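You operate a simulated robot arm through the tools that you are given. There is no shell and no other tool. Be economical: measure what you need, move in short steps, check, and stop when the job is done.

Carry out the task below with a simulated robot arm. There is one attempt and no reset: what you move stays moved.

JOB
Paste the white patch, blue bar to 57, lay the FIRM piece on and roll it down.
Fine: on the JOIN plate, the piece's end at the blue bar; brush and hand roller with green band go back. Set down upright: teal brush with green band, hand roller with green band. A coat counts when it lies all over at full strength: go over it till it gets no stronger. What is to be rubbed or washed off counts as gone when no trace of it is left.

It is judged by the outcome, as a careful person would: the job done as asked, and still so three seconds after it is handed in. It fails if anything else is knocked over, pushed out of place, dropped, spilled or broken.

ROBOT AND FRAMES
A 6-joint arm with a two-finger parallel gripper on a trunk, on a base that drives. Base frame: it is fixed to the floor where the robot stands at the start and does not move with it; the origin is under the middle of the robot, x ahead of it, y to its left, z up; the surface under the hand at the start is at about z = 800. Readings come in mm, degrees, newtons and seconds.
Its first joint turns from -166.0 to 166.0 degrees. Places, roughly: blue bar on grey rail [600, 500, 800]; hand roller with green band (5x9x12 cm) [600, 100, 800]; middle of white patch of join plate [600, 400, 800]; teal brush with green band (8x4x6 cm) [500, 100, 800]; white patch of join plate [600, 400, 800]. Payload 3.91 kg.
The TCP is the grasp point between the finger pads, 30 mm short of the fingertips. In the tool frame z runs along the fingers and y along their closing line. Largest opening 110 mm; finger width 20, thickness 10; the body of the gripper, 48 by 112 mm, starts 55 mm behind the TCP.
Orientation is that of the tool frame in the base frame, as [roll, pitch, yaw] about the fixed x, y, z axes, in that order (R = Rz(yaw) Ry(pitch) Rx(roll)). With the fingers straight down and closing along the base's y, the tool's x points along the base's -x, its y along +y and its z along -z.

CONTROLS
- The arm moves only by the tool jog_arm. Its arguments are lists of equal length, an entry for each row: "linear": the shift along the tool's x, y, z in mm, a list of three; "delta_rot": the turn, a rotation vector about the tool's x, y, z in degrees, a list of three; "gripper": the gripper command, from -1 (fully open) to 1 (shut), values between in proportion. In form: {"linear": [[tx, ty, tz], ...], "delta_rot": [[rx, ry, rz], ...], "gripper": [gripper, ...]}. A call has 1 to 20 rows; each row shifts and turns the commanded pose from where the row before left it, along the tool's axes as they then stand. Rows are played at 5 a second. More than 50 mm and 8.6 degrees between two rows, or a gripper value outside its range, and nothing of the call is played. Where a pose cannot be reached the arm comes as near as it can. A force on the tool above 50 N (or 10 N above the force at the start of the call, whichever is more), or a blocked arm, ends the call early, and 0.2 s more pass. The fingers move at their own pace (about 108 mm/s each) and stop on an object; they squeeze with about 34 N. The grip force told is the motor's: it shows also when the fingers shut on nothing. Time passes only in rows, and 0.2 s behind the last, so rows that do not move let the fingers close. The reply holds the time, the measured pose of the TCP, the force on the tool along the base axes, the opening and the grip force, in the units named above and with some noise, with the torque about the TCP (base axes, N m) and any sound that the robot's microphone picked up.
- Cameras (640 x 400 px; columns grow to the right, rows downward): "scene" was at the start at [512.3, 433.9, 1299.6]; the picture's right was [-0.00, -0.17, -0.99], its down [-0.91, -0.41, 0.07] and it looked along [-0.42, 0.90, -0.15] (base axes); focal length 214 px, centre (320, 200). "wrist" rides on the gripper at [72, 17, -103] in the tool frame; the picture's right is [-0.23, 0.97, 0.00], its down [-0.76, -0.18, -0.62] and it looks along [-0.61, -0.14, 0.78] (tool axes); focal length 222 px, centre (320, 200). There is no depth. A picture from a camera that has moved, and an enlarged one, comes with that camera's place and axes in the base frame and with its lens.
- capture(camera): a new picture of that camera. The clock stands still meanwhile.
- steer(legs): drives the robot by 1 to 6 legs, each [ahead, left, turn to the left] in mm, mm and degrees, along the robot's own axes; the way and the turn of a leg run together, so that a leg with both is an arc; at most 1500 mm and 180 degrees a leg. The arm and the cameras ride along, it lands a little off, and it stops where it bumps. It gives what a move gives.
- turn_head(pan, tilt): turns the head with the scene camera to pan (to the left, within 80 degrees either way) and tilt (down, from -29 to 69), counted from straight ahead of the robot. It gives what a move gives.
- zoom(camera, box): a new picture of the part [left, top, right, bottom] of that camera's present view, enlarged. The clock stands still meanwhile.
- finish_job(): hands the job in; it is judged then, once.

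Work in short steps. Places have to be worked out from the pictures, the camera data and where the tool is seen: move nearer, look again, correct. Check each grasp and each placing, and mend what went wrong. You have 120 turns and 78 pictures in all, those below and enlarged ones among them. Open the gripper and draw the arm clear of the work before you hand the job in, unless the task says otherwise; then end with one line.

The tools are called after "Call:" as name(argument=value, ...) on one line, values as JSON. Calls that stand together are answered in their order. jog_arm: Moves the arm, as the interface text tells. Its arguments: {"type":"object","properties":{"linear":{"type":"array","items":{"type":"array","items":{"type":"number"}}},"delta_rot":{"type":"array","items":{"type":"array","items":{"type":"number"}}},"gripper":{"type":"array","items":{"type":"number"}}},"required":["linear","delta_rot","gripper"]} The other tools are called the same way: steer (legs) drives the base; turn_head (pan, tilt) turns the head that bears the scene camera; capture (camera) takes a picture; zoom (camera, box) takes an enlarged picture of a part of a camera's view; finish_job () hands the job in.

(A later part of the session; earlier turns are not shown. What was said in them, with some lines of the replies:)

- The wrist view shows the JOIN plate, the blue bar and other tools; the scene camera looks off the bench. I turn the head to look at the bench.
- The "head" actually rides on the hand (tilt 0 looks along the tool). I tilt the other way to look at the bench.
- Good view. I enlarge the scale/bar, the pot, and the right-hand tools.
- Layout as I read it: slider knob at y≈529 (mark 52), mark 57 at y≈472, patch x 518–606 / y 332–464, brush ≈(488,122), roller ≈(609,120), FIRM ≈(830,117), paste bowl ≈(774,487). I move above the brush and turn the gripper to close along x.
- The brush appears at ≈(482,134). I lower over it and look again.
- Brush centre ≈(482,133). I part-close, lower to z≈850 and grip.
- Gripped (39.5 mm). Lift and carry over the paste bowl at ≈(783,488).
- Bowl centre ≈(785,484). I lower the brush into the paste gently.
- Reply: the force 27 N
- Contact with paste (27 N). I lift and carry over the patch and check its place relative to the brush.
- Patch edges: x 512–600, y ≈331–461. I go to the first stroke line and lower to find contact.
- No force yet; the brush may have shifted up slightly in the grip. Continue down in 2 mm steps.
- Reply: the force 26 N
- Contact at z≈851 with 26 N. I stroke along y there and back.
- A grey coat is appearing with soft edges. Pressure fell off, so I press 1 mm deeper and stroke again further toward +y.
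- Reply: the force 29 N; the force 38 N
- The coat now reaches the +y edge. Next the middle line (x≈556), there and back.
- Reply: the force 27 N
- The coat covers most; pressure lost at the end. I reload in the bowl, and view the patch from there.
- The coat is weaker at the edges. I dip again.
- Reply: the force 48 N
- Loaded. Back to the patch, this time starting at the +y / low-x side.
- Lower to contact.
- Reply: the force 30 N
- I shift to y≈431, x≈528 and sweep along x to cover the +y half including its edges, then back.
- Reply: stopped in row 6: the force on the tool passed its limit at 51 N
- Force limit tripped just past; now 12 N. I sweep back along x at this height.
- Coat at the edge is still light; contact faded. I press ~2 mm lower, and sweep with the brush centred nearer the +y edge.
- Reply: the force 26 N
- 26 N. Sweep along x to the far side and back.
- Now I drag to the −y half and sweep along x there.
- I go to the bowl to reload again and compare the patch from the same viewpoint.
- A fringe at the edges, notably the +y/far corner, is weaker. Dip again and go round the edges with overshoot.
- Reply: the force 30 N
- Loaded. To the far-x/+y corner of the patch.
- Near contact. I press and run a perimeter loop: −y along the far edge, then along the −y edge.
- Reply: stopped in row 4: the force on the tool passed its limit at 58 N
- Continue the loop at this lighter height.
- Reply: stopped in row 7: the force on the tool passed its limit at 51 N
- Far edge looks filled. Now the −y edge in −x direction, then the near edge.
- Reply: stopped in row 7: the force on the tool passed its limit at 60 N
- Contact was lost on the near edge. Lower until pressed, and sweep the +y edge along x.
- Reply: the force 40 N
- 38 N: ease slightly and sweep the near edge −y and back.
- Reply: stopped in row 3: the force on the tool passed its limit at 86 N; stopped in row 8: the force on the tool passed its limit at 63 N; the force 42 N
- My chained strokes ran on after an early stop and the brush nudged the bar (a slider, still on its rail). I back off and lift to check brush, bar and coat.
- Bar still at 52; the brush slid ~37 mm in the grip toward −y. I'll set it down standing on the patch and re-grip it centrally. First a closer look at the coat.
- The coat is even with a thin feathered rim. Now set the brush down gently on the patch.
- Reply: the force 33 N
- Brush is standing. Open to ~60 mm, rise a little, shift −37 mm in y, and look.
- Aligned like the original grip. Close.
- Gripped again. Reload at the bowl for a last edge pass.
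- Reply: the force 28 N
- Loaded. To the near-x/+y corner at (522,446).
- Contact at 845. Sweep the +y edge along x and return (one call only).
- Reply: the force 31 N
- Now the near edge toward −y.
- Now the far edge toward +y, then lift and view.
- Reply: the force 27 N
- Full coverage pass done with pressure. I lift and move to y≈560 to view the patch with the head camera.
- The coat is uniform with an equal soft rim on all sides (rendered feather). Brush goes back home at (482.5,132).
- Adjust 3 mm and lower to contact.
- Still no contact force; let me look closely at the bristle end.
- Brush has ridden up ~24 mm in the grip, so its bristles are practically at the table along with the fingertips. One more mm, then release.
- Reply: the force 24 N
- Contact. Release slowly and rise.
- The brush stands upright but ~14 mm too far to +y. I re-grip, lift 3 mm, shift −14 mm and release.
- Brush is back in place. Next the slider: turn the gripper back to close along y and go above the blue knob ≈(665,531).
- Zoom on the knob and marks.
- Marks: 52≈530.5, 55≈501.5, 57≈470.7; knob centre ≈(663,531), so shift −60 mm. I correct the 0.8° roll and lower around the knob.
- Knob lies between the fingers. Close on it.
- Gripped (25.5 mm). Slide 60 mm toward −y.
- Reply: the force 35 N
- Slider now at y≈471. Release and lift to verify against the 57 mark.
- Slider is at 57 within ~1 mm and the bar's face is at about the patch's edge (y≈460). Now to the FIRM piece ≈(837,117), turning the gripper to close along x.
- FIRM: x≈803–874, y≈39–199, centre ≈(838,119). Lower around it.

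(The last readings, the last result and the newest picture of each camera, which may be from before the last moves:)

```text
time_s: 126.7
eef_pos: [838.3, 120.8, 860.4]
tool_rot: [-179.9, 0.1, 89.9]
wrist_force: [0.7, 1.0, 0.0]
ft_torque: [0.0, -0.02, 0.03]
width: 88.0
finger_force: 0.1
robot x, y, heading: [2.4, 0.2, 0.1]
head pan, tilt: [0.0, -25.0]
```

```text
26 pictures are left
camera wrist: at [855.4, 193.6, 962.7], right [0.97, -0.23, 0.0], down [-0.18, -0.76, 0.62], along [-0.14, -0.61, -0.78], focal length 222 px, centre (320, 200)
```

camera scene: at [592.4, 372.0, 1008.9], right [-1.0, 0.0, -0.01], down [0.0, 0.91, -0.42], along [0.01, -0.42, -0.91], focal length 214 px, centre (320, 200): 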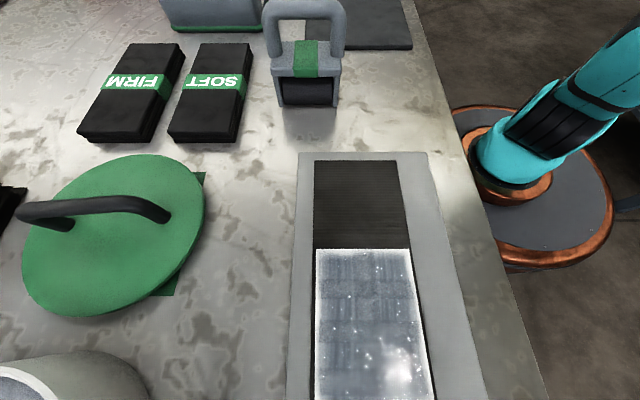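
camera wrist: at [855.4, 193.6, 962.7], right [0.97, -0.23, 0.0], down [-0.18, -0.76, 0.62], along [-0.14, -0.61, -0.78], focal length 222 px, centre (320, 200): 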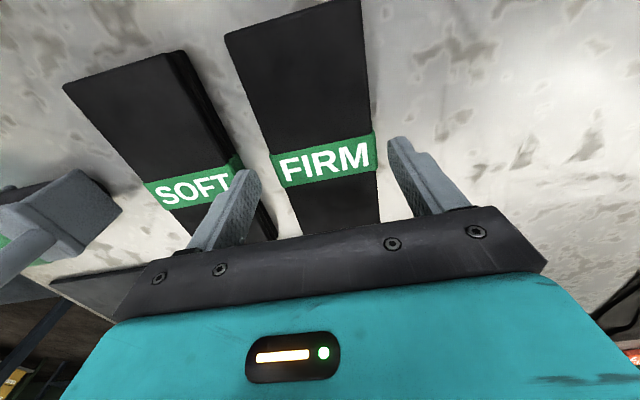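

Shift +2.5 mm in x, lower to z≈833 and grip.

Call:
jog_arm(linear=[[0, 2.5, 0], [0, 0, 15], [0, 0, 12], [0, 0, 0], [0, 0, 0], [0, 0, 0]], delta_rot=[[0, 0, 0], [0, 0, 0], [0, 0, 0], [0, 0, 0], [0, 0, 0], [0, 0, 0]], gripper=[-0.58, -0.58, -0.58, 0.5, 1, 1])

Call:
capture(camera="wrist")

```text
time_s: 128.1
eef_pos: [841.7, 120.6, 831.3]
tool_rot: [-179.8, 0.0, 89.9]
wrist_force: [0.6, -0.2, -0.2]
ft_torque: [0.03, -0.01, -0.02]
width: 74.4
finger_force: 33.8
robot x, y, heading: [0.5, 2.3, 0.0]
head pan, tilt: [0.0, -25.0]
```

```text
25 pictures are left
camera wrist: at [858.5, 193.5, 935.2], right [0.97, -0.23, 0.0], down [-0.18, -0.76, 0.62], along [-0.14, -0.61, -0.78], focal length 222 px, centre (320, 200)
```

wrist: 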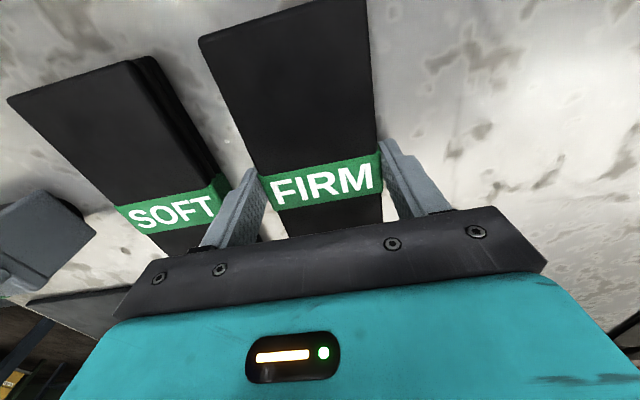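

Gripped (74.4 mm); the piece's +y end is ≈77 mm ahead of the TCP. Lift and carry to over the patch, short of the bar (y 375).

Call:
jog_arm(linear=[[0, 0, -15], [0, 0, -45], [0, 0, -45], [0, 0, -20], [31.75, -35.7, 0], [31.75, -35.7, 0], [31.75, -35.7, 0], [31.75, -35.7, 0], [31.75, -35.7, 0], [31.75, -35.7, 0], [31.75, -35.7, 0], [31.75, -35.7, 0], [0, 0, 40]], delta_rot=[[0, 0, 0], [0, 0, 0], [0, 0, 0], [0, 0, 0], [0, 0, 0], [0, 0, 0], [0, 0, 0], [0, 0, 0], [0, 0, 0], [0, 0, 0], [0, 0, 0], [0, 0, 0], [0, 0, 0]], gripper=[1, 1, 1, 1, 1, 1, 1, 1, 1, 1, 1, 1, 1])

Call:
capture(camera="wrist")

```text
time_s: 130.9
eef_pos: [555.1, 375.3, 920.3]
tool_rot: [-179.8, -0.1, 90.0]
wrist_force: [-0.8, -0.1, -1.7]
ft_torque: [0.01, 0.0, -0.01]
width: 74.2
finger_force: 33.3
robot x, y, heading: [0.1, -1.1, 0.3]
head pan, tilt: [0.0, -25.0]
```

```text
24 pictures are left
camera wrist: at [572.7, 448.6, 1022.6], right [0.97, -0.23, 0.0], down [-0.18, -0.76, 0.62], along [-0.14, -0.61, -0.78], focal length 222 px, centre (320, 200)
```

wrist: 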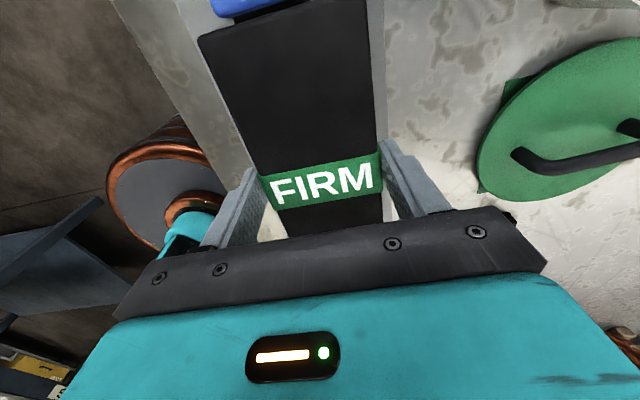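

Lower to just above the patch and check the gap to the bar.

Call:
jog_arm(linear=[[0, 1, 40], [0, 0, 30], [0, 0, 3]], delta_rot=[[0, 0, 0], [0, 0, 0], [0, 0, 0]], gripper=[1, 1, 1])

Call:
capture(camera="wrist")

```text
time_s: 131.7
eef_pos: [555.2, 374.2, 847.6]
tool_rot: [-179.8, 0.1, 90.0]
wrist_force: [0.6, -0.7, -1.3]
ft_torque: [0.0, 0.0, 0.02]
width: 74.9
finger_force: 34.1
robot x, y, heading: [-1.9, 0.8, 0.1]
head pan, tilt: [0.0, -25.0]
```

```text
23 pictures are left
camera wrist: at [573.7, 448.7, 949.7], right [0.97, -0.23, 0.0], down [-0.18, -0.76, 0.62], along [-0.14, -0.61, -0.78], focal length 222 px, centre (320, 200)
```

wrist: 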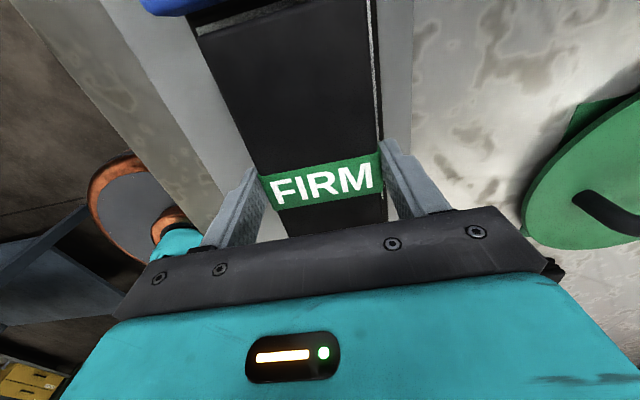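

Zoom on the gap between piece end and bar.

Call:
zoom(camera="wrist", box=[130, 0, 400, 100])

```text
2.37 times, centred on (265, 50) of wrist
camera zoom: at [573.7, 448.7, 949.7], right [0.97, -0.23, 0.0], down [-0.18, -0.76, 0.62], along [-0.14, -0.61, -0.78], focal length 526 px, centre (450, 556)
```

zoom: 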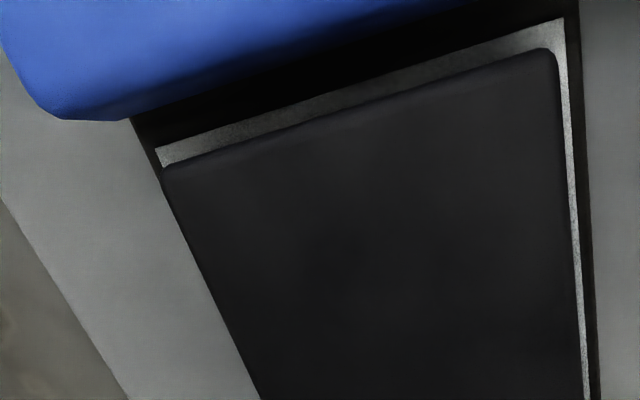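

Patch edge at y≈460.5, bar face ≈463–466, piece end ≈455.5. I lower to ~2 mm above and creep toward the bar watching the y-force.

Call:
jog_arm(linear=[[0, 0, 3], [0, 0, 1.5], [4, 0, 0], [2, 0, 0], [0, 0, 0]], delta_rot=[[0, 0, 0], [0, 0, 0], [0, 0, 0], [0, 0, 0], [0, 0, 0]], gripper=[1, 1, 1, 1, 1])

```text
time_s: 132.9
eef_pos: [557.3, 379.0, 843.1]
tool_rot: [-179.9, -0.1, 89.9]
wrist_force: [0.8, -32.1, 34.9]
ft_torque: [-0.67, -0.1, -0.04]
width: 74.6
finger_force: 33.6
robot x, y, heading: [-0.8, 5.5, 0.3]
head pan, tilt: [0.0, -25.0]
```

Contact in both y and z. Look.

Call:
zoom(camera="wrist", box=[130, 0, 400, 100])

```text
2.37 times, centred on (265, 50) of wrist
camera zoom: at [574.2, 451.8, 946.3], right [0.97, -0.23, 0.0], down [-0.18, -0.76, 0.62], along [-0.14, -0.61, -0.78], focal length 526 px, centre (450, 556)
```

zoom: 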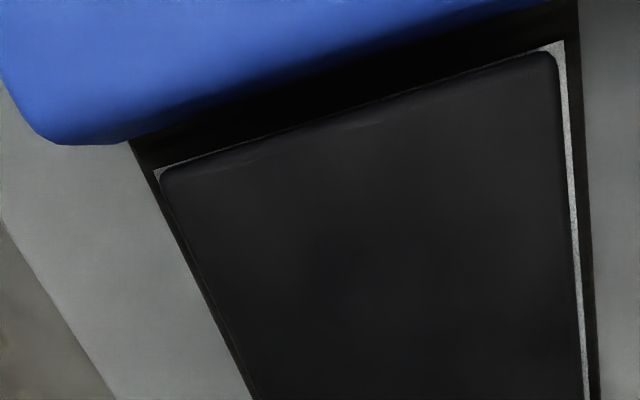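

It's friction on the pasted surface, the bar is not yet reached. I lift 2 mm and creep on +y.

Call:
jog_arm(linear=[[0, 0, -2.5], [2, 0, 0], [2, 0, 0], [0, 0, 0]], delta_rot=[[0, 0, 0], [0, 0, 0], [0, 0, 0], [0, 0, 0]], gripper=[1, 1, 1, 1])

Call:
zoom(camera="wrist", box=[130, 0, 400, 100])

```text
time_s: 133.9
eef_pos: [554.3, 385.8, 843.2]
tool_rot: [-179.7, -0.1, 90.0]
wrist_force: [-0.7, 0.7, -3.2]
ft_torque: [0.03, 0.0, -0.02]
width: 74.7
finger_force: 33.6
robot x, y, heading: [0.6, 4.8, 0.3]
head pan, tilt: [0.0, -25.0]
```

```text
2.37 times, centred on (265, 50) of wrist
camera zoom: at [573.6, 459.1, 946.4], right [0.97, -0.23, 0.0], down [-0.18, -0.76, 0.62], along [-0.14, -0.61, -0.78], focal length 526 px, centre (450, 556)
```

zoom: 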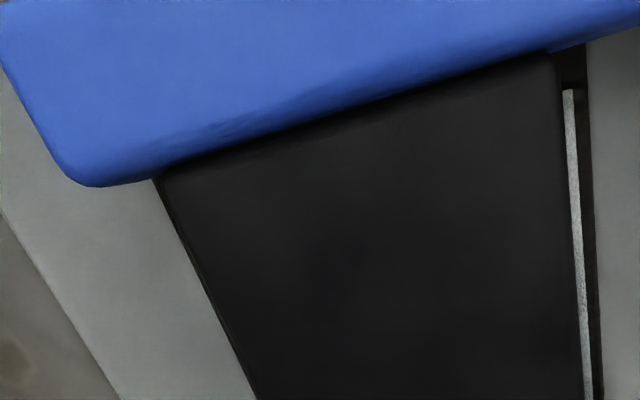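

Piece end is up against the bar face. Creep 1 mm to confirm contact.

Call:
jog_arm(linear=[[0.7, 0, 0], [0.7, 0, 0], [0, 0, 0]], delta_rot=[[0, 0, 0], [0, 0, 0], [0, 0, 0]], gripper=[1, 1, 1])

```text
time_s: 134.7
eef_pos: [556.5, 386.8, 844.0]
tool_rot: [-179.7, 0.0, 90.0]
wrist_force: [-0.1, -0.5, -2.4]
ft_torque: [-0.04, -0.02, 0.01]
width: 74.8
finger_force: 34.0
robot x, y, heading: [-1.2, -2.1, 0.3]
head pan, tilt: [0.0, -25.0]
```

Call:
jog_arm(linear=[[0.7, 0, 0], [0.7, 0, 0], [0, 0, 0]], delta_rot=[[0, 0, 0], [0, 0, 0], [0, 0, 0]], gripper=[1, 1, 1])

Call:
zoom(camera="wrist", box=[130, 0, 400, 100])

```text
time_s: 135.5
eef_pos: [556.7, 387.6, 844.1]
tool_rot: [-179.8, 0.0, 90.0]
wrist_force: [-2.7, -4.3, -5.0]
ft_torque: [-0.26, -0.02, 0.32]
width: 74.5
finger_force: 33.8
robot x, y, heading: [-1.5, 3.4, 0.2]
head pan, tilt: [0.0, -25.0]
```

```text
2.37 times, centred on (265, 50) of wrist
camera zoom: at [574.1, 460.4, 946.9], right [0.97, -0.23, 0.0], down [-0.18, -0.76, 0.62], along [-0.14, -0.61, -0.78], focal length 526 px, centre (450, 556)
```

zoom: 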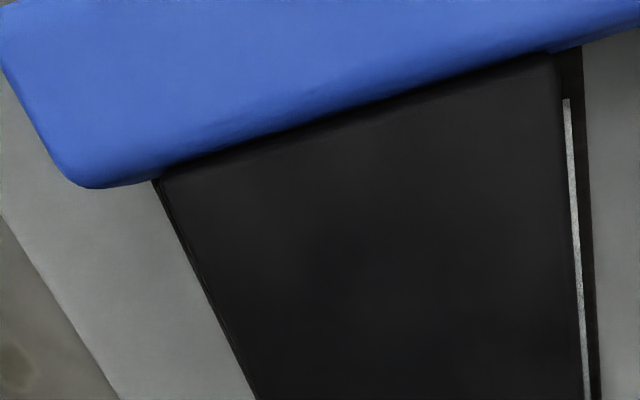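

Light touch on the bar. Now lower onto the paste.

Call:
jog_arm(linear=[[-0.3, 0, 1], [0, 0, 0.8], [0, 0, 0.7], [0, 0, 0]], delta_rot=[[0, 0, 0], [0, 0, 0], [0, 0, 0], [0, 0, 0]], gripper=[1, 1, 1, 1])

```text
time_s: 136.5
eef_pos: [555.8, 387.2, 843.4]
tool_rot: [-179.9, -0.1, 90.1]
wrist_force: [5.5, 3.1, 18.2]
ft_torque: [-0.3, 0.68, -0.03]
width: 74.7
finger_force: 33.5
robot x, y, heading: [-0.7, -0.9, 0.3]
head pan, tilt: [0.0, -25.0]
```

Seated. Release and lift straight up, then view.

Call:
jog_arm(linear=[[0, 0, 0], [0, 0, 0], [0, 0, -15], [0, 0, -45], [0, 0, -45], [0, 0, -25]], delta_rot=[[0, 0, 0], [0, 0, 0], [0, 0, 0], [0, 0, 0], [0, 0, 0], [0, 0, 0]], gripper=[-0.5, -0.64, -0.64, -0.64, -0.64, -0.64])

Call:
capture(camera="wrist")

```text
time_s: 137.9
eef_pos: [555.7, 386.8, 971.4]
tool_rot: [-179.7, 0.0, 90.0]
wrist_force: [-0.1, -0.2, 0.3]
ft_torque: [-0.02, 0.05, -0.02]
width: 90.1
finger_force: 0.1
robot x, y, heading: [-3.6, 1.7, 0.3]
head pan, tilt: [0.0, -25.0]
```

```text
18 pictures are left
camera wrist: at [573.2, 459.9, 1073.8], right [0.97, -0.23, 0.0], down [-0.18, -0.76, 0.62], along [-0.15, -0.61, -0.78], focal length 222 px, centre (320, 200)
```

wrist: 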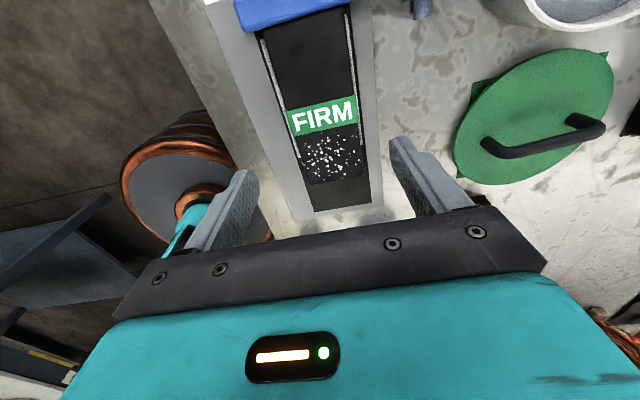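

The piece lies along the plate with its end at the bar. Now for the hand roller: turn the gripper to close along y and go above ≈(612,130).

Call:
jog_arm(linear=[[0, 0, 0], [0, 0, 0], [0, 0, 0], [0, 0, 0], [0, 0, 0], [0, 0, 0], [0, 0, 0], [0, 0, 0], [0, 0, 0], [0, 0, 0], [0, 0, 0], [-9.3, -43, -8], [-9.3, -43, -8], [-9.3, -43, -8], [-9.3, -43, -8], [-9.3, -43, -8], [-9.3, -42, -8]], delta_rot=[[0, 0, -8.2], [0, 0, -8.2], [0, 0, -8.2], [0, 0, -8.2], [0, 0, -8.2], [0, 0, -8.2], [0, 0, -8.2], [0, 0, -8.2], [0, 0, -8.2], [0, 0, -8.2], [0, 0, -8.0], [0, 0, 0], [0, 0, 0], [0, 0, 0], [0, 0, 0], [0, 0, 0], [0, 0, 0]], gripper=[-0.3, -0.3, -0.3, -0.3, -0.3, -0.3, -0.3, -0.3, -0.3, -0.3, -0.3, -0.3, -0.3, -0.3, -0.3, -0.3, -0.3])

Call:
capture(camera="wrist")

```text
time_s: 141.5
eef_pos: [613.0, 128.4, 1022.1]
tool_rot: [180.0, -0.3, -179.9]
wrist_force: [0.1, -0.6, 0.4]
ft_torque: [0.02, 0.01, 0.01]
width: 71.3
finger_force: 0.1
robot x, y, heading: [-1.9, -2.3, 0.0]
head pan, tilt: [0.0, -25.0]
```

```text
17 pictures are left
camera wrist: at [540.9, 145.8, 1125.0], right [0.23, 0.97, 0.0], down [0.76, -0.18, 0.62], along [0.6, -0.14, -0.78], focal length 222 px, centre (320, 200)
```

wrist: 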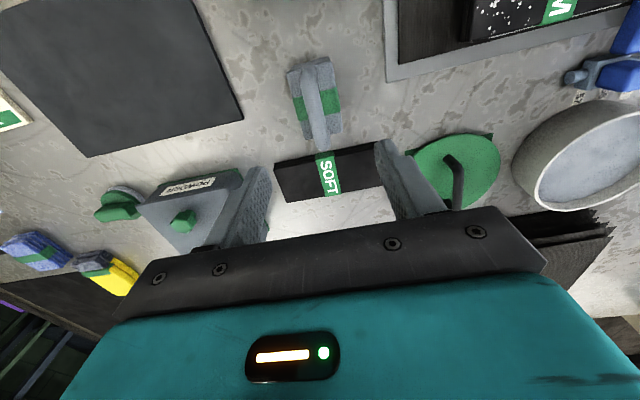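

Handle bar runs along x at y≈128, x 565–640. Lower toward it and check.

Call:
jog_arm(linear=[[10, 0, 45], [0, 0, 45]], delta_rot=[[0, 0, 0], [0, 0, 0]], gripper=[-0.3, -0.3])

Call:
capture(camera="wrist")

```text
time_s: 142.1
eef_pos: [601.3, 128.0, 929.0]
tool_rot: [179.9, 0.0, -180.0]
wrist_force: [-0.9, -0.1, -0.7]
ft_torque: [0.0, -0.05, 0.02]
width: 71.5
finger_force: 0.1
robot x, y, heading: [-1.8, -1.5, 0.2]
head pan, tilt: [0.0, -25.0]
```

```text
16 pictures are left
camera wrist: at [529.0, 145.8, 1032.8], right [0.23, 0.97, 0.0], down [0.76, -0.18, 0.62], along [0.6, -0.14, -0.78], focal length 222 px, centre (320, 200)
```

wrist: 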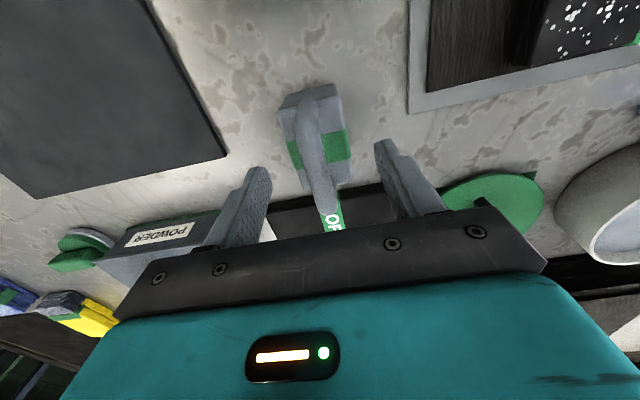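

Centred. Lower 24 mm and grip the handle.

Call:
jog_arm(linear=[[0, 1, 12], [0, 0, 12], [0, 0, 0], [0, 0, 0], [0, 0, 0]], delta_rot=[[0, 0, 0], [0, 0, 0], [0, 0, 0], [0, 0, 0], [0, 0, 0]], gripper=[-0.3, -0.3, 0.4, 1, 1])

Call:
capture(camera="wrist")

```text
time_s: 143.3
eef_pos: [602.0, 130.8, 905.3]
tool_rot: [-180.0, -0.3, 180.0]
wrist_force: [0.4, -0.8, 0.0]
ft_torque: [0.0, -0.08, 0.01]
width: 15.1
finger_force: 33.6
robot x, y, heading: [-0.2, 3.0, 0.1]
head pan, tilt: [0.0, -25.0]
```

```text
15 pictures are left
camera wrist: at [529.9, 147.8, 1008.8], right [0.23, 0.97, 0.0], down [0.76, -0.18, 0.62], along [0.6, -0.14, -0.78], focal length 222 px, centre (320, 200)
```

wrist: 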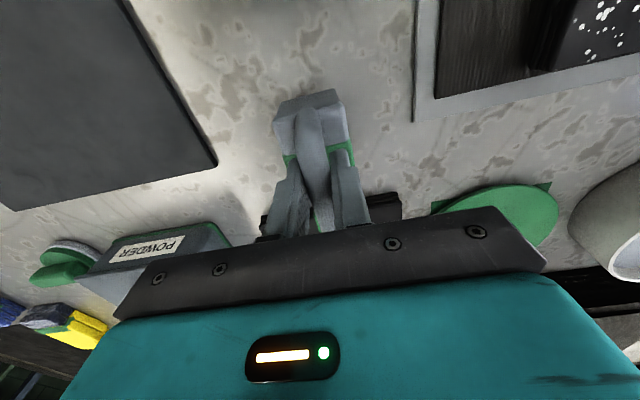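

Gripped (15 mm) at home pose (602,131,905). Lift and carry to over the piece.

Call:
jog_arm(linear=[[0, 0, -10], [0, 0, -40], [0, 0, -35], [9, 39, 0], [9, 40, 0], [9, 40, 0], [9, 40, 0], [9, 40, 0], [8, 40, 0], [0, 0, 25]], delta_rot=[[0, 0, 0], [0, 0, 0], [0, 0, 0], [0, 0, 0], [0, 0, 0], [0, 0, 0], [0, 0, 0], [0, 0, 0], [0, 0, 0], [0, 0, 0]], gripper=[1, 1, 1, 1, 1, 1, 1, 1, 1, 1])

Call:
capture(camera="wrist")

```text
time_s: 145.5
eef_pos: [549.7, 372.9, 966.2]
tool_rot: [179.9, -0.2, 179.9]
wrist_force: [-0.3, -0.3, -2.5]
ft_torque: [0.08, 0.01, -0.01]
width: 15.7
finger_force: 34.4
robot x, y, heading: [-0.9, 4.6, 0.1]
head pan, tilt: [0.0, -25.0]
```

```text
14 pictures are left
camera wrist: at [477.0, 389.2, 1069.8], right [0.23, 0.97, 0.0], down [0.76, -0.18, 0.62], along [0.6, -0.14, -0.78], focal length 222 px, centre (320, 200)
```

wrist: 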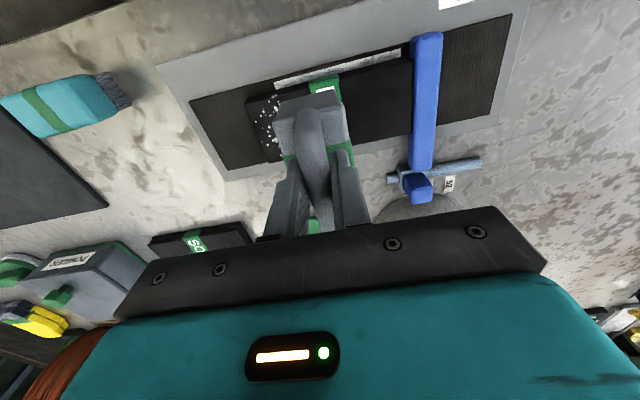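

Alignment in x looks right. Lower to contact on the piece.

Call:
jog_arm(linear=[[0, 0, 20], [0, 0, 6], [0, 0, 3], [0, 0, 2], [0, 0, 0]], delta_rot=[[0, 0, 0], [0, 0, 0], [0, 0, 0], [0, 0, 0], [0, 0, 0]], gripper=[1, 1, 1, 1, 1])

```text
time_s: 146.7
eef_pos: [549.0, 370.6, 935.7]
tool_rot: [179.9, -0.1, 179.8]
wrist_force: [-0.6, -2.7, 25.9]
ft_torque: [-0.01, -0.07, -0.03]
width: 15.4
finger_force: 34.3
robot x, y, heading: [-2.9, -3.0, 0.2]
head pan, tilt: [0.0, -25.0]
```

26 N. Roll toward the bar first.

Call:
jog_arm(linear=[[0, 12, 0], [0, 12, 0], [0, 12, 0], [0, 12, 0], [0, 10, 0], [0, 4, 0], [0, 0, 0]], delta_rot=[[0, 0, 0], [0, 0, 0], [0, 0, 0], [0, 0, 0], [0, 0, 0], [0, 0, 0], [0, 0, 0]], gripper=[1, 1, 1, 1, 1, 1, 1])

Call:
capture(camera="wrist")

```text
time_s: 148.3
eef_pos: [549.6, 432.9, 936.0]
tool_rot: [-180.0, -0.1, 179.8]
wrist_force: [0.6, 0.1, -2.2]
ft_torque: [0.04, 0.04, -0.01]
width: 15.5
finger_force: 34.2
robot x, y, heading: [1.3, -0.7, 0.2]
head pan, tilt: [0.0, -25.0]
```

```text
13 pictures are left
camera wrist: at [478.1, 449.7, 1038.7], right [0.23, 0.97, 0.0], down [0.76, -0.18, 0.62], along [0.6, -0.14, -0.78], focal length 222 px, centre (320, 200)
```

wrist: 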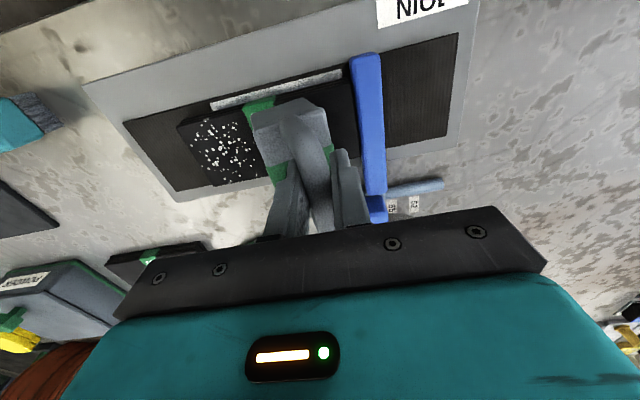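

Pressure faded (handle slipped a little). Press 1.5 mm deeper and continue near the bar, then roll back.

Call:
jog_arm(linear=[[0, 0, 1], [0, 0, 1], [0, 0, 0.7], [0, 0, 0]], delta_rot=[[0, 0, 0], [0, 0, 0], [0, 0, 0], [0, 0, 0]], gripper=[1, 1, 1, 1])

```text
time_s: 149.3
eef_pos: [550.5, 432.5, 933.1]
tool_rot: [179.9, -0.2, -180.0]
wrist_force: [-1.0, 0.7, 5.4]
ft_torque: [-0.03, 0.27, -0.02]
width: 15.3
finger_force: 33.5
robot x, y, heading: [0.7, 2.6, 0.1]
head pan, tilt: [0.0, -25.0]
```

Call:
jog_arm(linear=[[0, 0, 1.2], [0, 3, 0], [0, 3, 0], [0, 3, 0], [0, 3, 0], [0, 0, 0]], delta_rot=[[0, 0, 0], [0, 0, 0], [0, 0, 0], [0, 0, 0], [0, 0, 0], [0, 0, 0]], gripper=[1, 1, 1, 1, 1, 1])

```text
time_s: 150.7
eef_pos: [550.3, 445.0, 930.1]
tool_rot: [180.0, -0.3, -180.0]
wrist_force: [-0.2, -0.1, -2.8]
ft_torque: [0.05, 0.02, 0.01]
width: 15.4
finger_force: 34.3
robot x, y, heading: [-1.4, 6.9, -0.1]
head pan, tilt: [0.0, -25.0]
```

Contact lost again; press down in small steps at this place near the bar.

Call:
jog_arm(linear=[[0, 0, 1], [0, 0, 1], [0, 0, 1], [0, 0, 0]], delta_rot=[[0, 0, 0], [0, 0, 0], [0, 0, 0], [0, 0, 0]], gripper=[1, 1, 1, 1])

Call:
capture(camera="wrist")

```text
time_s: 151.7
eef_pos: [549.9, 444.5, 928.8]
tool_rot: [179.9, -0.1, -180.0]
wrist_force: [2.2, 6.4, 20.1]
ft_torque: [-0.07, 0.02, 0.1]
width: 15.2
finger_force: 33.9
robot x, y, heading: [-2.3, 0.5, 0.2]
head pan, tilt: [0.0, -25.0]
```

```text
12 pictures are left
camera wrist: at [477.6, 462.3, 1031.9], right [0.23, 0.97, 0.0], down [0.76, -0.18, 0.62], along [0.61, -0.14, -0.78], focal length 222 px, centre (320, 200)
```

wrist: 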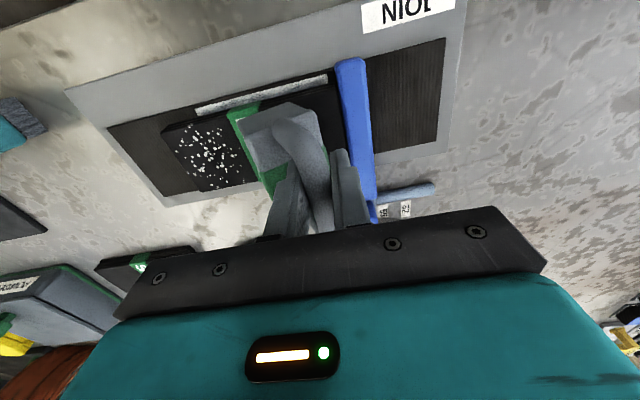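

Pressed 20 N right by the bar. Roll back toward −y with slight extra press.

Call:
jog_arm(linear=[[0, 5, 0], [0, -5, 0], [0, -12, 0.3], [0, -12, 0], [0, -12, 0.3], [0, -12, 0], [0, -12, 0.3], [0, -12, 0], [0, -12, 0.3], [0, 0, 0]], delta_rot=[[0, 0, 0], [0, 0, 0], [0, 0, 0], [0, 0, 0], [0, 0, 0], [0, 0, 0], [0, 0, 0], [0, 0, 0], [0, 0, 0], [0, 0, 0]], gripper=[1, 1, 1, 1, 1, 1, 1, 1, 1, 1])

```text
time_s: 153.9
eef_pos: [548.6, 360.0, 927.5]
tool_rot: [-179.9, -0.3, 179.8]
wrist_force: [0.3, -0.4, -1.9]
ft_torque: [-0.06, 0.05, 0.0]
width: 15.0
finger_force: 33.7
robot x, y, heading: [0.3, 2.7, 0.3]
head pan, tilt: [0.0, -25.0]
```

Handle slips under load; I press down further and continue.

Call:
jog_arm(linear=[[0, 0, 1.2], [0, 0, 1.2], [0, 0, 1], [0, 0, 0]], delta_rot=[[0, 0, 0], [0, 0, 0], [0, 0, 0], [0, 0, 0]], gripper=[1, 1, 1, 1])

```text
time_s: 155.0
eef_pos: [549.3, 360.5, 926.4]
tool_rot: [179.9, 0.1, 179.9]
wrist_force: [-3.8, -0.2, 12.2]
ft_torque: [-0.08, 0.75, -0.03]
width: 15.4
finger_force: 34.0
robot x, y, heading: [-4.7, 2.8, 0.2]
head pan, tilt: [0.0, -25.0]
stopped in row 4: the force on the tool passed its limit at 52 N (the readings are from after the stop); the commanded pose is now the measured one
```

Now roll at ~15 N to the −y end.

Call:
jog_arm(linear=[[0, -8, 0.4], [0, -8, 0], [0, -8, 0.3], [0, -8, 0], [0, -8, 0.3], [0, -8, 0], [0, 0, 0]], delta_rot=[[0, 0, 0], [0, 0, 0], [0, 0, 0], [0, 0, 0], [0, 0, 0], [0, 0, 0], [0, 0, 0]], gripper=[1, 1, 1, 1, 1, 1, 1])

Call:
capture(camera="wrist")

```text
time_s: 156.6
eef_pos: [549.4, 312.3, 923.4]
tool_rot: [179.8, 0.0, 180.0]
wrist_force: [-0.4, 0.2, -2.5]
ft_torque: [-0.06, 0.01, 0.01]
width: 15.4
finger_force: 33.7
robot x, y, heading: [-1.7, 4.7, 0.2]
head pan, tilt: [0.0, -25.0]
```

```text
11 pictures are left
camera wrist: at [477.2, 329.2, 1026.1], right [0.23, 0.97, 0.0], down [0.76, -0.18, 0.62], along [0.61, -0.14, -0.78], focal length 222 px, centre (320, 200)
```

wrist: 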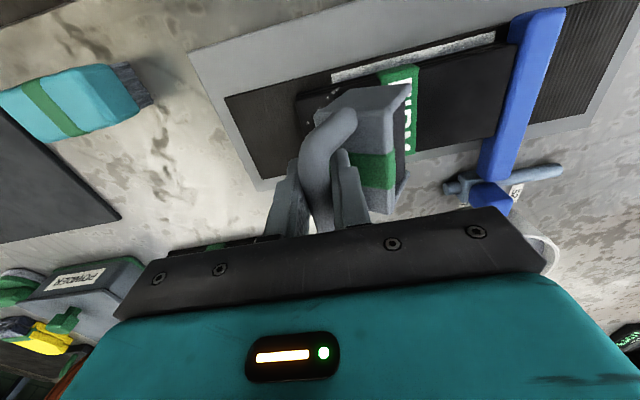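

The roller is tilting in the grip (body trails by ~25 mm), hence the force loss. I press and continue so that the roll itself reaches the −y end.

Call:
jog_arm(linear=[[0, 0, 1], [0, 0, 1], [0, -6, 0.5], [0, -6, 0.3], [0, -6, 0.3], [0, 0, 0]], delta_rot=[[0, 0, 0], [0, 0, 0], [0, 0, 0], [0, 0, 0], [0, 0, 0], [0, 0, 0]], gripper=[1, 1, 1, 1, 1, 1])

```text
time_s: 158.0
eef_pos: [548.9, 293.9, 921.5]
tool_rot: [179.8, 0.0, 179.9]
wrist_force: [-0.2, -0.2, -2.5]
ft_torque: [-0.08, 0.03, 0.0]
width: 15.5
finger_force: 33.8
robot x, y, heading: [-0.2, 2.1, 0.2]
head pan, tilt: [0.0, -25.0]
```

Call:
jog_arm(linear=[[0, 0, 1], [0, 0, 1], [0, 0, 1], [0, 0, 0]], delta_rot=[[0, 0, 0], [0, 0, 0], [0, 0, 0], [0, 0, 0]], gripper=[1, 1, 1, 1])

Call:
capture(camera="wrist")

```text
time_s: 159.0
eef_pos: [548.3, 293.4, 920.6]
tool_rot: [179.9, 0.1, 179.9]
wrist_force: [2.1, -11.8, 26.8]
ft_torque: [0.06, 0.13, -0.04]
width: 15.3
finger_force: 33.6
robot x, y, heading: [3.3, -0.1, -0.1]
head pan, tilt: [0.0, -25.0]
```

```text
10 pictures are left
camera wrist: at [476.6, 310.5, 1023.0], right [0.23, 0.97, 0.0], down [0.76, -0.18, 0.62], along [0.61, -0.14, -0.78], focal length 222 px, centre (320, 200)
```

wrist: 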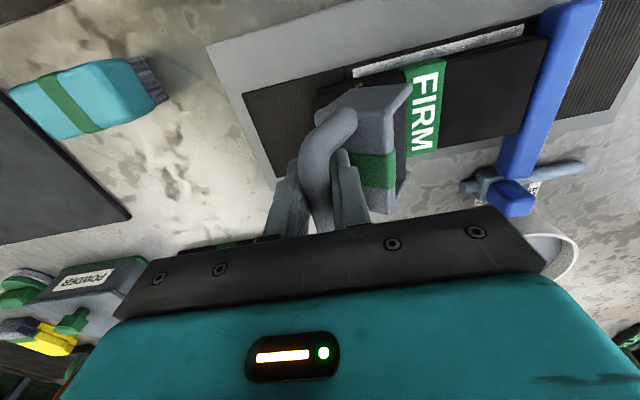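

The roller buckles over under load. I lift, move to the middle, and rotate the tool about x by ~20° so the roller hangs plumb, then look.

Call:
jog_arm(linear=[[0, 0, -15], [0, 0, -20], [0, 30, 0], [0, 30, 0], [0, 25, 0], [0, 0, 0], [0, 0, 0], [0, 0, 0], [0, 0, 0]], delta_rot=[[0, 0, 0], [0, 0, 0], [0, 0, 0], [0, 0, 0], [0, 0, 0], [7, 0, 0], [7, 0, 0], [6, 0, 0], [0, 0, 0]], gripper=[1, 1, 1, 1, 1, 1, 1, 1, 1])

Call:
capture(camera="wrist")

```text
time_s: 161.0
eef_pos: [548.0, 378.6, 953.7]
tool_rot: [-160.1, 0.0, -179.9]
wrist_force: [0.8, -0.4, -3.1]
ft_torque: [-0.04, 0.05, 0.02]
width: 15.5
finger_force: 34.3
robot x, y, heading: [0.1, 0.2, 0.2]
head pan, tilt: [0.0, -25.0]
```

```text
9 pictures are left
camera wrist: at [476.8, 430.3, 1044.4], right [0.23, 0.92, -0.33], down [0.76, 0.04, 0.65], along [0.61, -0.4, -0.69], focal length 222 px, centre (320, 200)
```

wrist: 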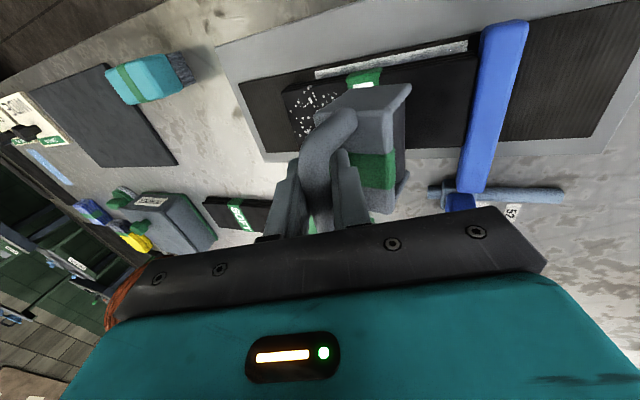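

The tilt is ~35° in total. I rotate 15° more so the roller stands plumb, and lower most of the way to set it upright on the piece for a firmer re-grip on its body.

Call:
jog_arm(linear=[[0, 0, 0], [0, 0, 0], [0, 3.4, 4.9], [0, 3.4, 4.9], [0, 0, 0]], delta_rot=[[7.5, 0, 0], [7.5, 0, 0], [0, 0, 0], [0, 0, 0], [0, 0, 0]], gripper=[1, 1, 1, 1, 1])

Call:
capture(camera="wrist")

```text
time_s: 162.2
eef_pos: [548.8, 379.9, 940.8]
tool_rot: [-145.2, 0.0, 179.9]
wrist_force: [0.0, -0.8, -2.8]
ft_torque: [0.01, 0.04, -0.04]
width: 15.3
finger_force: 34.1
robot x, y, heading: [-0.5, 1.1, 0.1]
head pan, tilt: [0.0, -25.0]
```

```text
8 pictures are left
camera wrist: at [477.2, 452.7, 1016.0], right [0.23, 0.8, -0.56], down [0.76, 0.21, 0.61], along [0.61, -0.56, -0.56], focal length 222 px, centre (320, 200)
```

wrist: 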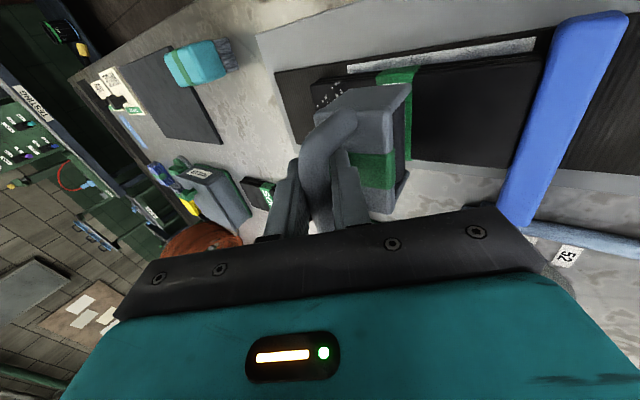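

The roller now looks plumb (within a few degrees). Lower to contact.

Call:
jog_arm(linear=[[0, 1.15, 1.64], [0, 0.9, 1.2], [0, 0.6, 0.8], [0, 0.6, 0.8], [0, 0, 0]], delta_rot=[[0, 0, 0], [0, 0, 0], [0, 0, 0], [0, 0, 0], [0, 0, 0]], gripper=[1, 1, 1, 1, 1])

```text
time_s: 163.4
eef_pos: [549.6, 378.9, 937.0]
tool_rot: [-145.2, 0.0, 180.0]
wrist_force: [-0.5, 0.1, -1.8]
ft_torque: [0.01, 0.05, 0.0]
width: 15.3
finger_force: 34.2
robot x, y, heading: [0.8, -2.6, 0.4]
head pan, tilt: [0.0, -25.0]
```

Call:
jog_arm(linear=[[0, 0.6, 0.8], [0, 0.6, 0.8], [0, 0.6, 0.8], [0, 0, 0]], delta_rot=[[0, 0, 0], [0, 0, 0], [0, 0, 0], [0, 0, 0]], gripper=[1, 1, 1, 1])

```text
time_s: 164.4
eef_pos: [549.5, 378.2, 932.2]
tool_rot: [-145.3, 0.0, -180.0]
wrist_force: [0.2, -0.3, -2.4]
ft_torque: [-0.03, 0.03, 0.0]
width: 15.2
finger_force: 34.1
robot x, y, heading: [-0.3, 0.0, 0.1]
head pan, tilt: [0.0, -25.0]
```

Call:
jog_arm(linear=[[0, 0.6, 0.8], [0, 0.6, 0.8], [0, 0.6, 0.8], [0, 0.6, 0.8], [0, 0, 0]], delta_rot=[[0, 0, 0], [0, 0, 0], [0, 0, 0], [0, 0, 0], [0, 0, 0]], gripper=[1, 1, 1, 1, 1])

```text
time_s: 165.6
eef_pos: [548.4, 378.9, 930.2]
tool_rot: [-145.3, 0.1, 179.9]
wrist_force: [-1.4, -0.6, 12.1]
ft_torque: [0.13, 0.14, 0.02]
width: 15.6
finger_force: 34.1
robot x, y, heading: [0.7, -0.3, 0.1]
head pan, tilt: [0.0, -25.0]
```

Contact with 12 N and no side force. Release, retreat along the tool axis, and straighten the tool above the roller.

Call:
jog_arm(linear=[[0, 0, 0], [0, 0, 0], [0, 0, -20], [0, 0, -40], [0, 0, -30], [0, 0, 0], [0, 0, 0], [0, 0, 0], [0, 0, 0], [0, 0, 0], [0, -40, 0]], delta_rot=[[0, 0, 0], [0, 0, 0], [0, 0, 0], [0, 0, 0], [0, 0, 0], [-7, 0, 0], [-7, 0, 0], [-7, 0, 0], [-7, 0, 0], [-7, 0, 0], [0, 0, 0]], gripper=[0.5, 0.3, 0.3, 0.3, 0.3, 0.3, 0.3, 0.0, -0.3, -0.5, -0.5])

Call:
capture(camera="wrist")

```text
time_s: 168.0
eef_pos: [548.9, 393.0, 1002.8]
tool_rot: [179.8, 0.0, -180.0]
wrist_force: [0.1, -0.7, -0.6]
ft_torque: [-0.01, 0.04, 0.02]
width: 82.6
finger_force: 0.0
robot x, y, heading: [2.0, 1.4, 0.5]
head pan, tilt: [0.0, -25.0]
```

```text
7 pictures are left
camera wrist: at [477.7, 410.2, 1105.7], right [0.23, 0.97, 0.0], down [0.76, -0.18, 0.62], along [0.61, -0.14, -0.78], focal length 222 px, centre (320, 200)
```

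wrist: 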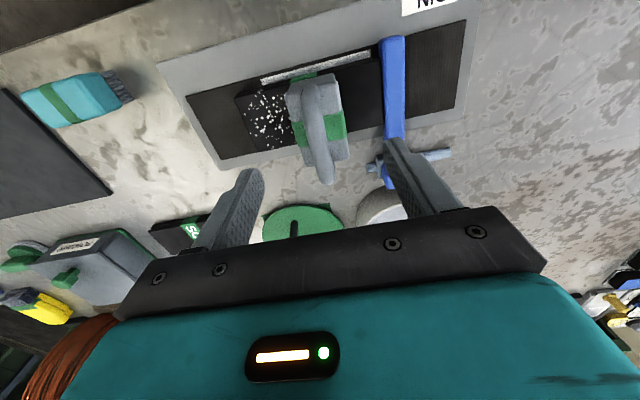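

The roller stands upright at y≈392. Now I straddle its 5 cm body: lower to TCP z≈899 and close on the body.

Call:
jog_arm(linear=[[0, 0, 45], [0, 0, 40], [0, 0, 12], [0, 0, 7], [0, 0, 0], [0, 0, 0], [0, 0, 0]], delta_rot=[[0, 0, 0], [0, 0, 0], [0, 0, 0], [0, 0, 0], [0, 0, 0], [0, 0, 0], [0, 0, 0]], gripper=[-0.5, -0.5, -0.5, -0.5, 0.2, 1, 1])

Call:
capture(camera="wrist")

```text
time_s: 169.6
eef_pos: [549.3, 393.0, 899.0]
tool_rot: [179.8, 0.0, 179.9]
wrist_force: [-0.9, -0.8, 0.0]
ft_torque: [-0.07, -0.07, 0.0]
width: 49.9
finger_force: 34.0
robot x, y, heading: [1.3, 6.6, 0.1]
head pan, tilt: [0.0, -25.0]
```

```text
6 pictures are left
camera wrist: at [476.8, 410.0, 1001.4], right [0.23, 0.97, 0.0], down [0.76, -0.18, 0.62], along [0.61, -0.14, -0.78], focal length 222 px, centre (320, 200)
```

wrist: 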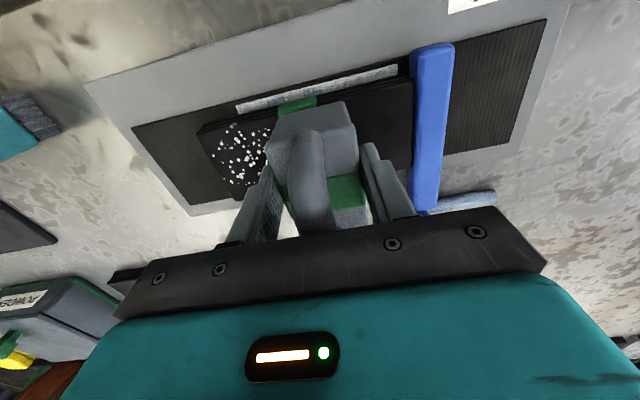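

Firm grip on the body (49.9 mm). Press 1.5 mm and roll to the −y end.

Call:
jog_arm(linear=[[0, 0, 0.8], [0, 0, 0.7], [0, -10, 0], [0, -10, 0], [0, -10, 0], [0, -10, 0], [0, -10, 0], [0, -10, 0], [0, -10, 0], [0, -8, 0], [0, 0, 0]], delta_rot=[[0, 0, 0], [0, 0, 0], [0, 0, 0], [0, 0, 0], [0, 0, 0], [0, 0, 0], [0, 0, 0], [0, 0, 0], [0, 0, 0], [0, 0, 0], [0, 0, 0]], gripper=[1, 1, 1, 1, 1, 1, 1, 1, 1, 1, 1])

```text
time_s: 172.0
eef_pos: [550.2, 313.1, 897.5]
tool_rot: [180.0, 0.0, 179.9]
wrist_force: [-0.6, 10.7, 17.3]
ft_torque: [1.02, -0.1, 0.11]
width: 50.0
finger_force: 33.8
robot x, y, heading: [-1.0, 1.2, 0.4]
head pan, tilt: [0.0, -25.0]
```

17 N kept through. Now roll the full length toward the bar (to y≈438).

Call:
jog_arm(linear=[[0, -4, 0], [0, 4, 0.2], [0, 10, 0], [0, 10, 0], [0, 10, 0], [0, 10, 0], [0, 10, 0], [0, 10, 0], [0, 10, 0], [0, 10, 0], [0, 10, 0], [0, 10, 0], [0, 10, 0], [0, 8, 0], [0, 4, 0], [0, 3, 0], [0, 0, 0]], delta_rot=[[0, 0, 0], [0, 0, 0], [0, 0, 0], [0, 0, 0], [0, 0, 0], [0, 0, 0], [0, 0, 0], [0, 0, 0], [0, 0, 0], [0, 0, 0], [0, 0, 0], [0, 0, 0], [0, 0, 0], [0, 0, 0], [0, 0, 0], [0, 0, 0], [0, 0, 0]], gripper=[1, 1, 1, 1, 1, 1, 1, 1, 1, 1, 1, 1, 1, 1, 1, 1, 1])

Call:
capture(camera="wrist")

```text
time_s: 175.6
eef_pos: [548.8, 438.5, 897.5]
tool_rot: [179.8, 0.0, 179.9]
wrist_force: [-0.8, -2.1, 0.1]
ft_torque: [-0.14, 0.0, -0.03]
width: 49.8
finger_force: 33.8
robot x, y, heading: [0.8, 4.5, 0.3]
head pan, tilt: [0.0, -25.0]
```

```text
5 pictures are left
camera wrist: at [475.9, 455.7, 1000.1], right [0.23, 0.97, 0.0], down [0.76, -0.18, 0.62], along [0.61, -0.14, -0.78], focal length 222 px, centre (320, 200)
```

wrist: 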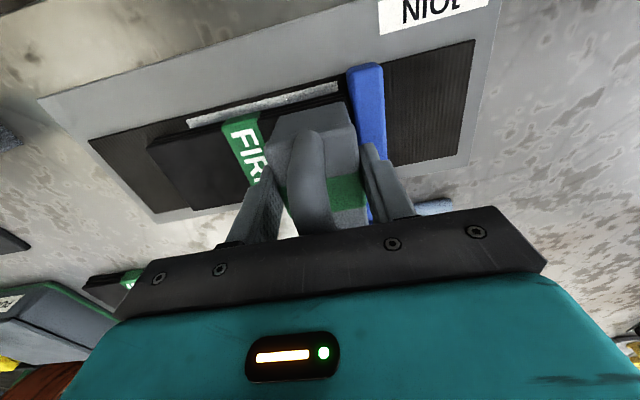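

The white bubbles have vanished after rolling. I press again by the bar and roll back to mid to be thorough.

Call:
jog_arm(linear=[[0, 0, 0.8], [0, 0, 0.8], [0, 0, 0.5], [0, 3, 0], [0, -3, 0], [0, -10, 0], [0, -10, 0], [0, -10, 0], [0, -10, 0], [0, -10, 0], [0, 0, 0]], delta_rot=[[0, 0, 0], [0, 0, 0], [0, 0, 0], [0, 0, 0], [0, 0, 0], [0, 0, 0], [0, 0, 0], [0, 0, 0], [0, 0, 0], [0, 0, 0], [0, 0, 0]], gripper=[1, 1, 1, 1, 1, 1, 1, 1, 1, 1, 1])

```text
time_s: 178.0
eef_pos: [547.4, 388.2, 893.5]
tool_rot: [179.9, 0.0, 179.9]
wrist_force: [-2.4, 2.0, 4.5]
ft_torque: [0.01, -0.09, 0.04]
width: 49.6
finger_force: 34.1
robot x, y, heading: [4.3, 2.3, 0.3]
head pan, tilt: [0.0, -25.0]
```

Lift and carry the roller home to (602,130.5), stopping just above the table.

Call:
jog_arm(linear=[[0, 0, -12], [0, 0, -40], [0, 0, -30], [-9, -43, 0], [-9, -43, 0], [-9, -43, 0], [-9, -43, 0], [-9, -43, 0], [-9, -42.5, 0], [0, 0, 45], [0, 0, 45], [0, 0, 12]], delta_rot=[[0, 0, 0], [0, 0, 0], [0, 0, 0], [0, 0, 0], [0, 0, 0], [0, 0, 0], [0, 0, 0], [0, 0, 0], [0, 0, 0], [0, 0, 0], [0, 0, 0], [0, 0, 0]], gripper=[1, 1, 1, 1, 1, 1, 1, 1, 1, 1, 1, 1])

Call:
capture(camera="wrist")

```text
time_s: 180.6
eef_pos: [602.2, 130.5, 872.8]
tool_rot: [179.9, 0.0, 179.9]
wrist_force: [-0.4, 0.1, -3.4]
ft_torque: [-0.02, -0.01, 0.02]
width: 49.9
finger_force: 34.3
robot x, y, heading: [0.5, 3.1, 0.1]
head pan, tilt: [0.0, -25.0]
```

```text
4 pictures are left
camera wrist: at [529.3, 146.2, 976.4], right [0.23, 0.97, 0.0], down [0.76, -0.18, 0.62], along [0.61, -0.14, -0.78], focal length 222 px, centre (320, 200)
```

wrist: 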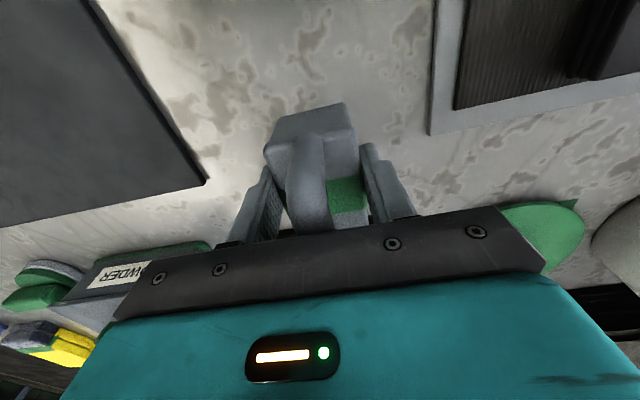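

Lower to the table.

Call:
jog_arm(linear=[[0, 0, 4], [0, 0, 2], [0, 0, 1.5], [0, 0, 1], [0, 0, 1], [0, 0, 0]], delta_rot=[[0, 0, 0], [0, 0, 0], [0, 0, 0], [0, 0, 0], [0, 0, 0], [0, 0, 0]], gripper=[1, 1, 1, 1, 1, 1])

```text
time_s: 182.0
eef_pos: [602.5, 131.2, 865.5]
tool_rot: [179.8, -0.1, 179.9]
wrist_force: [0.1, 0.0, -2.5]
ft_torque: [0.0, -0.03, 0.0]
width: 49.8
finger_force: 33.4
robot x, y, heading: [-1.5, -0.9, 0.3]
head pan, tilt: [0.0, -25.0]
```

Call:
jog_arm(linear=[[0, 0, 1], [0, 0, 1], [0, 0, 1], [0, 0, 1], [0, 0, 0]], delta_rot=[[0, 0, 0], [0, 0, 0], [0, 0, 0], [0, 0, 0], [0, 0, 0]], gripper=[1, 1, 1, 1, 1])

```text
time_s: 183.2
eef_pos: [602.0, 131.5, 861.7]
tool_rot: [179.8, 0.0, -180.0]
wrist_force: [1.9, 5.8, 25.4]
ft_torque: [0.0, -0.12, 0.03]
width: 49.7
finger_force: 33.5
robot x, y, heading: [-0.5, 2.5, 0.1]
head pan, tilt: [0.0, -25.0]
```

On the table (25 N). Release evenly, rise straight and look.

Call:
jog_arm(linear=[[0, 0, -1], [0, 0, 0], [0, 0, 0], [0, 0, -20], [0, 0, -45], [0, 0, -45], [0, 0, -40]], delta_rot=[[0, 0, 0], [0, 0, 0], [0, 0, 0], [0, 0, 0], [0, 0, 0], [0, 0, 0], [0, 0, 0]], gripper=[0.0, -0.2, -0.4, -0.4, -0.4, -0.4, -0.4])

Call:
capture(camera="wrist")

```text
time_s: 184.8
eef_pos: [603.7, 130.0, 1011.4]
tool_rot: [179.9, -0.2, 179.9]
wrist_force: [0.4, 0.4, 0.0]
ft_torque: [0.03, 0.02, 0.0]
width: 76.9
finger_force: 0.2
robot x, y, heading: [-0.2, 2.9, 0.5]
head pan, tilt: [0.0, -25.0]
```

```text
3 pictures are left
camera wrist: at [531.6, 146.8, 1113.9], right [0.23, 0.97, 0.0], down [0.76, -0.18, 0.62], along [0.61, -0.14, -0.78], focal length 222 px, centre (320, 200)
```

wrist: 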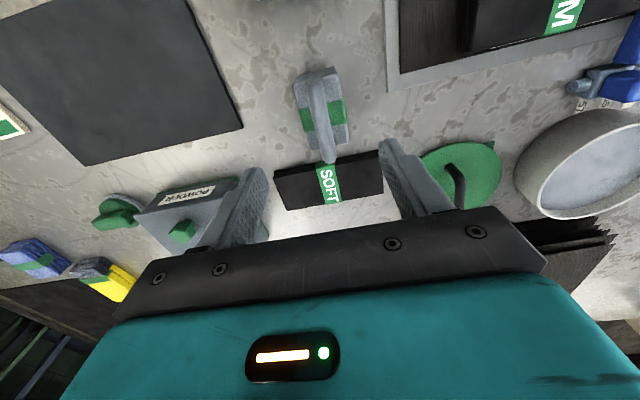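

Roller back upright. Draw the arm up and away to the starting area for a final check of the plate.

Call:
jog_arm(linear=[[0, 0, -40], [20, 30, -17], [20, 30, -17], [20, 30, -17], [20, 30, -17], [20, 30, -17], [20, 30, -17], [20, 30, -17]], delta_rot=[[0, 0, 0], [0, 0, 0], [0, 0, 0], [0, 0, 0], [0, 0, 0], [0, 0, 0], [0, 0, 0], [0, 0, 0]], gripper=[-0.4, -1, -1, -1, -1, -1, -1, -1])

Call:
capture(camera="scene")

Call:
zoom(camera="scene", box=[180, 190, 420, 390])

```text
time_s: 186.6
eef_pos: [463.1, 338.7, 1171.0]
tool_rot: [179.7, 0.0, 179.9]
wrist_force: [0.5, 0.5, -0.1]
ft_torque: [-0.03, 0.01, -0.02]
width: 110.4
finger_force: 0.1
robot x, y, heading: [0.5, 3.1, 0.2]
head pan, tilt: [0.0, -25.0]
```

```text
2 pictures are left
camera scene: at [608.7, 339.3, 1229.8], right [0.0, -1.0, 0.0], down [-0.91, 0.0, -0.42], along [0.42, 0.0, -0.91], focal length 214 px, centre (320, 200)
```

scene: 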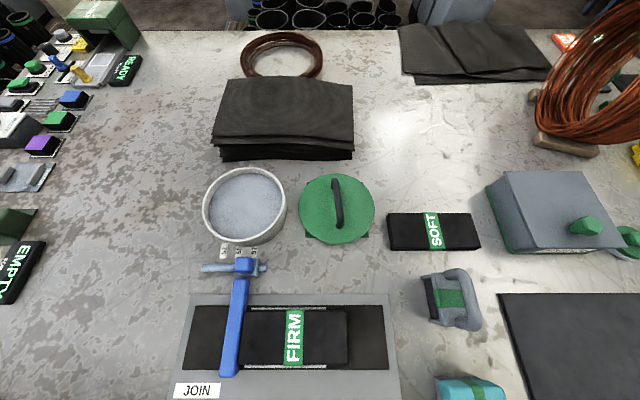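

```text
2.00 times, centred on (300, 290) of scene
camera zoom: at [608.7, 339.3, 1229.8], right [0.0, -1.0, 0.0], down [-0.91, 0.0, -0.42], along [0.42, 0.0, -0.91], focal length 429 px, centre (360, 20)
```

zoom: 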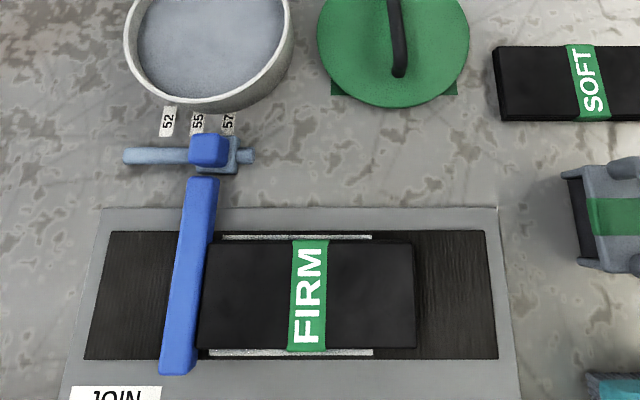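

Bar at 57, FIRM piece end at the bar and rolled flat, brush and roller upright at home, gripper open and clear. Handing in.

Call:
finish_job()

```text
The job is handed in.
```

The white patch is pasted, the blue bar is at 57, and the FIRM piece is laid with its end at the bar and rolled down. The brush and roller are back in place, standing upright.
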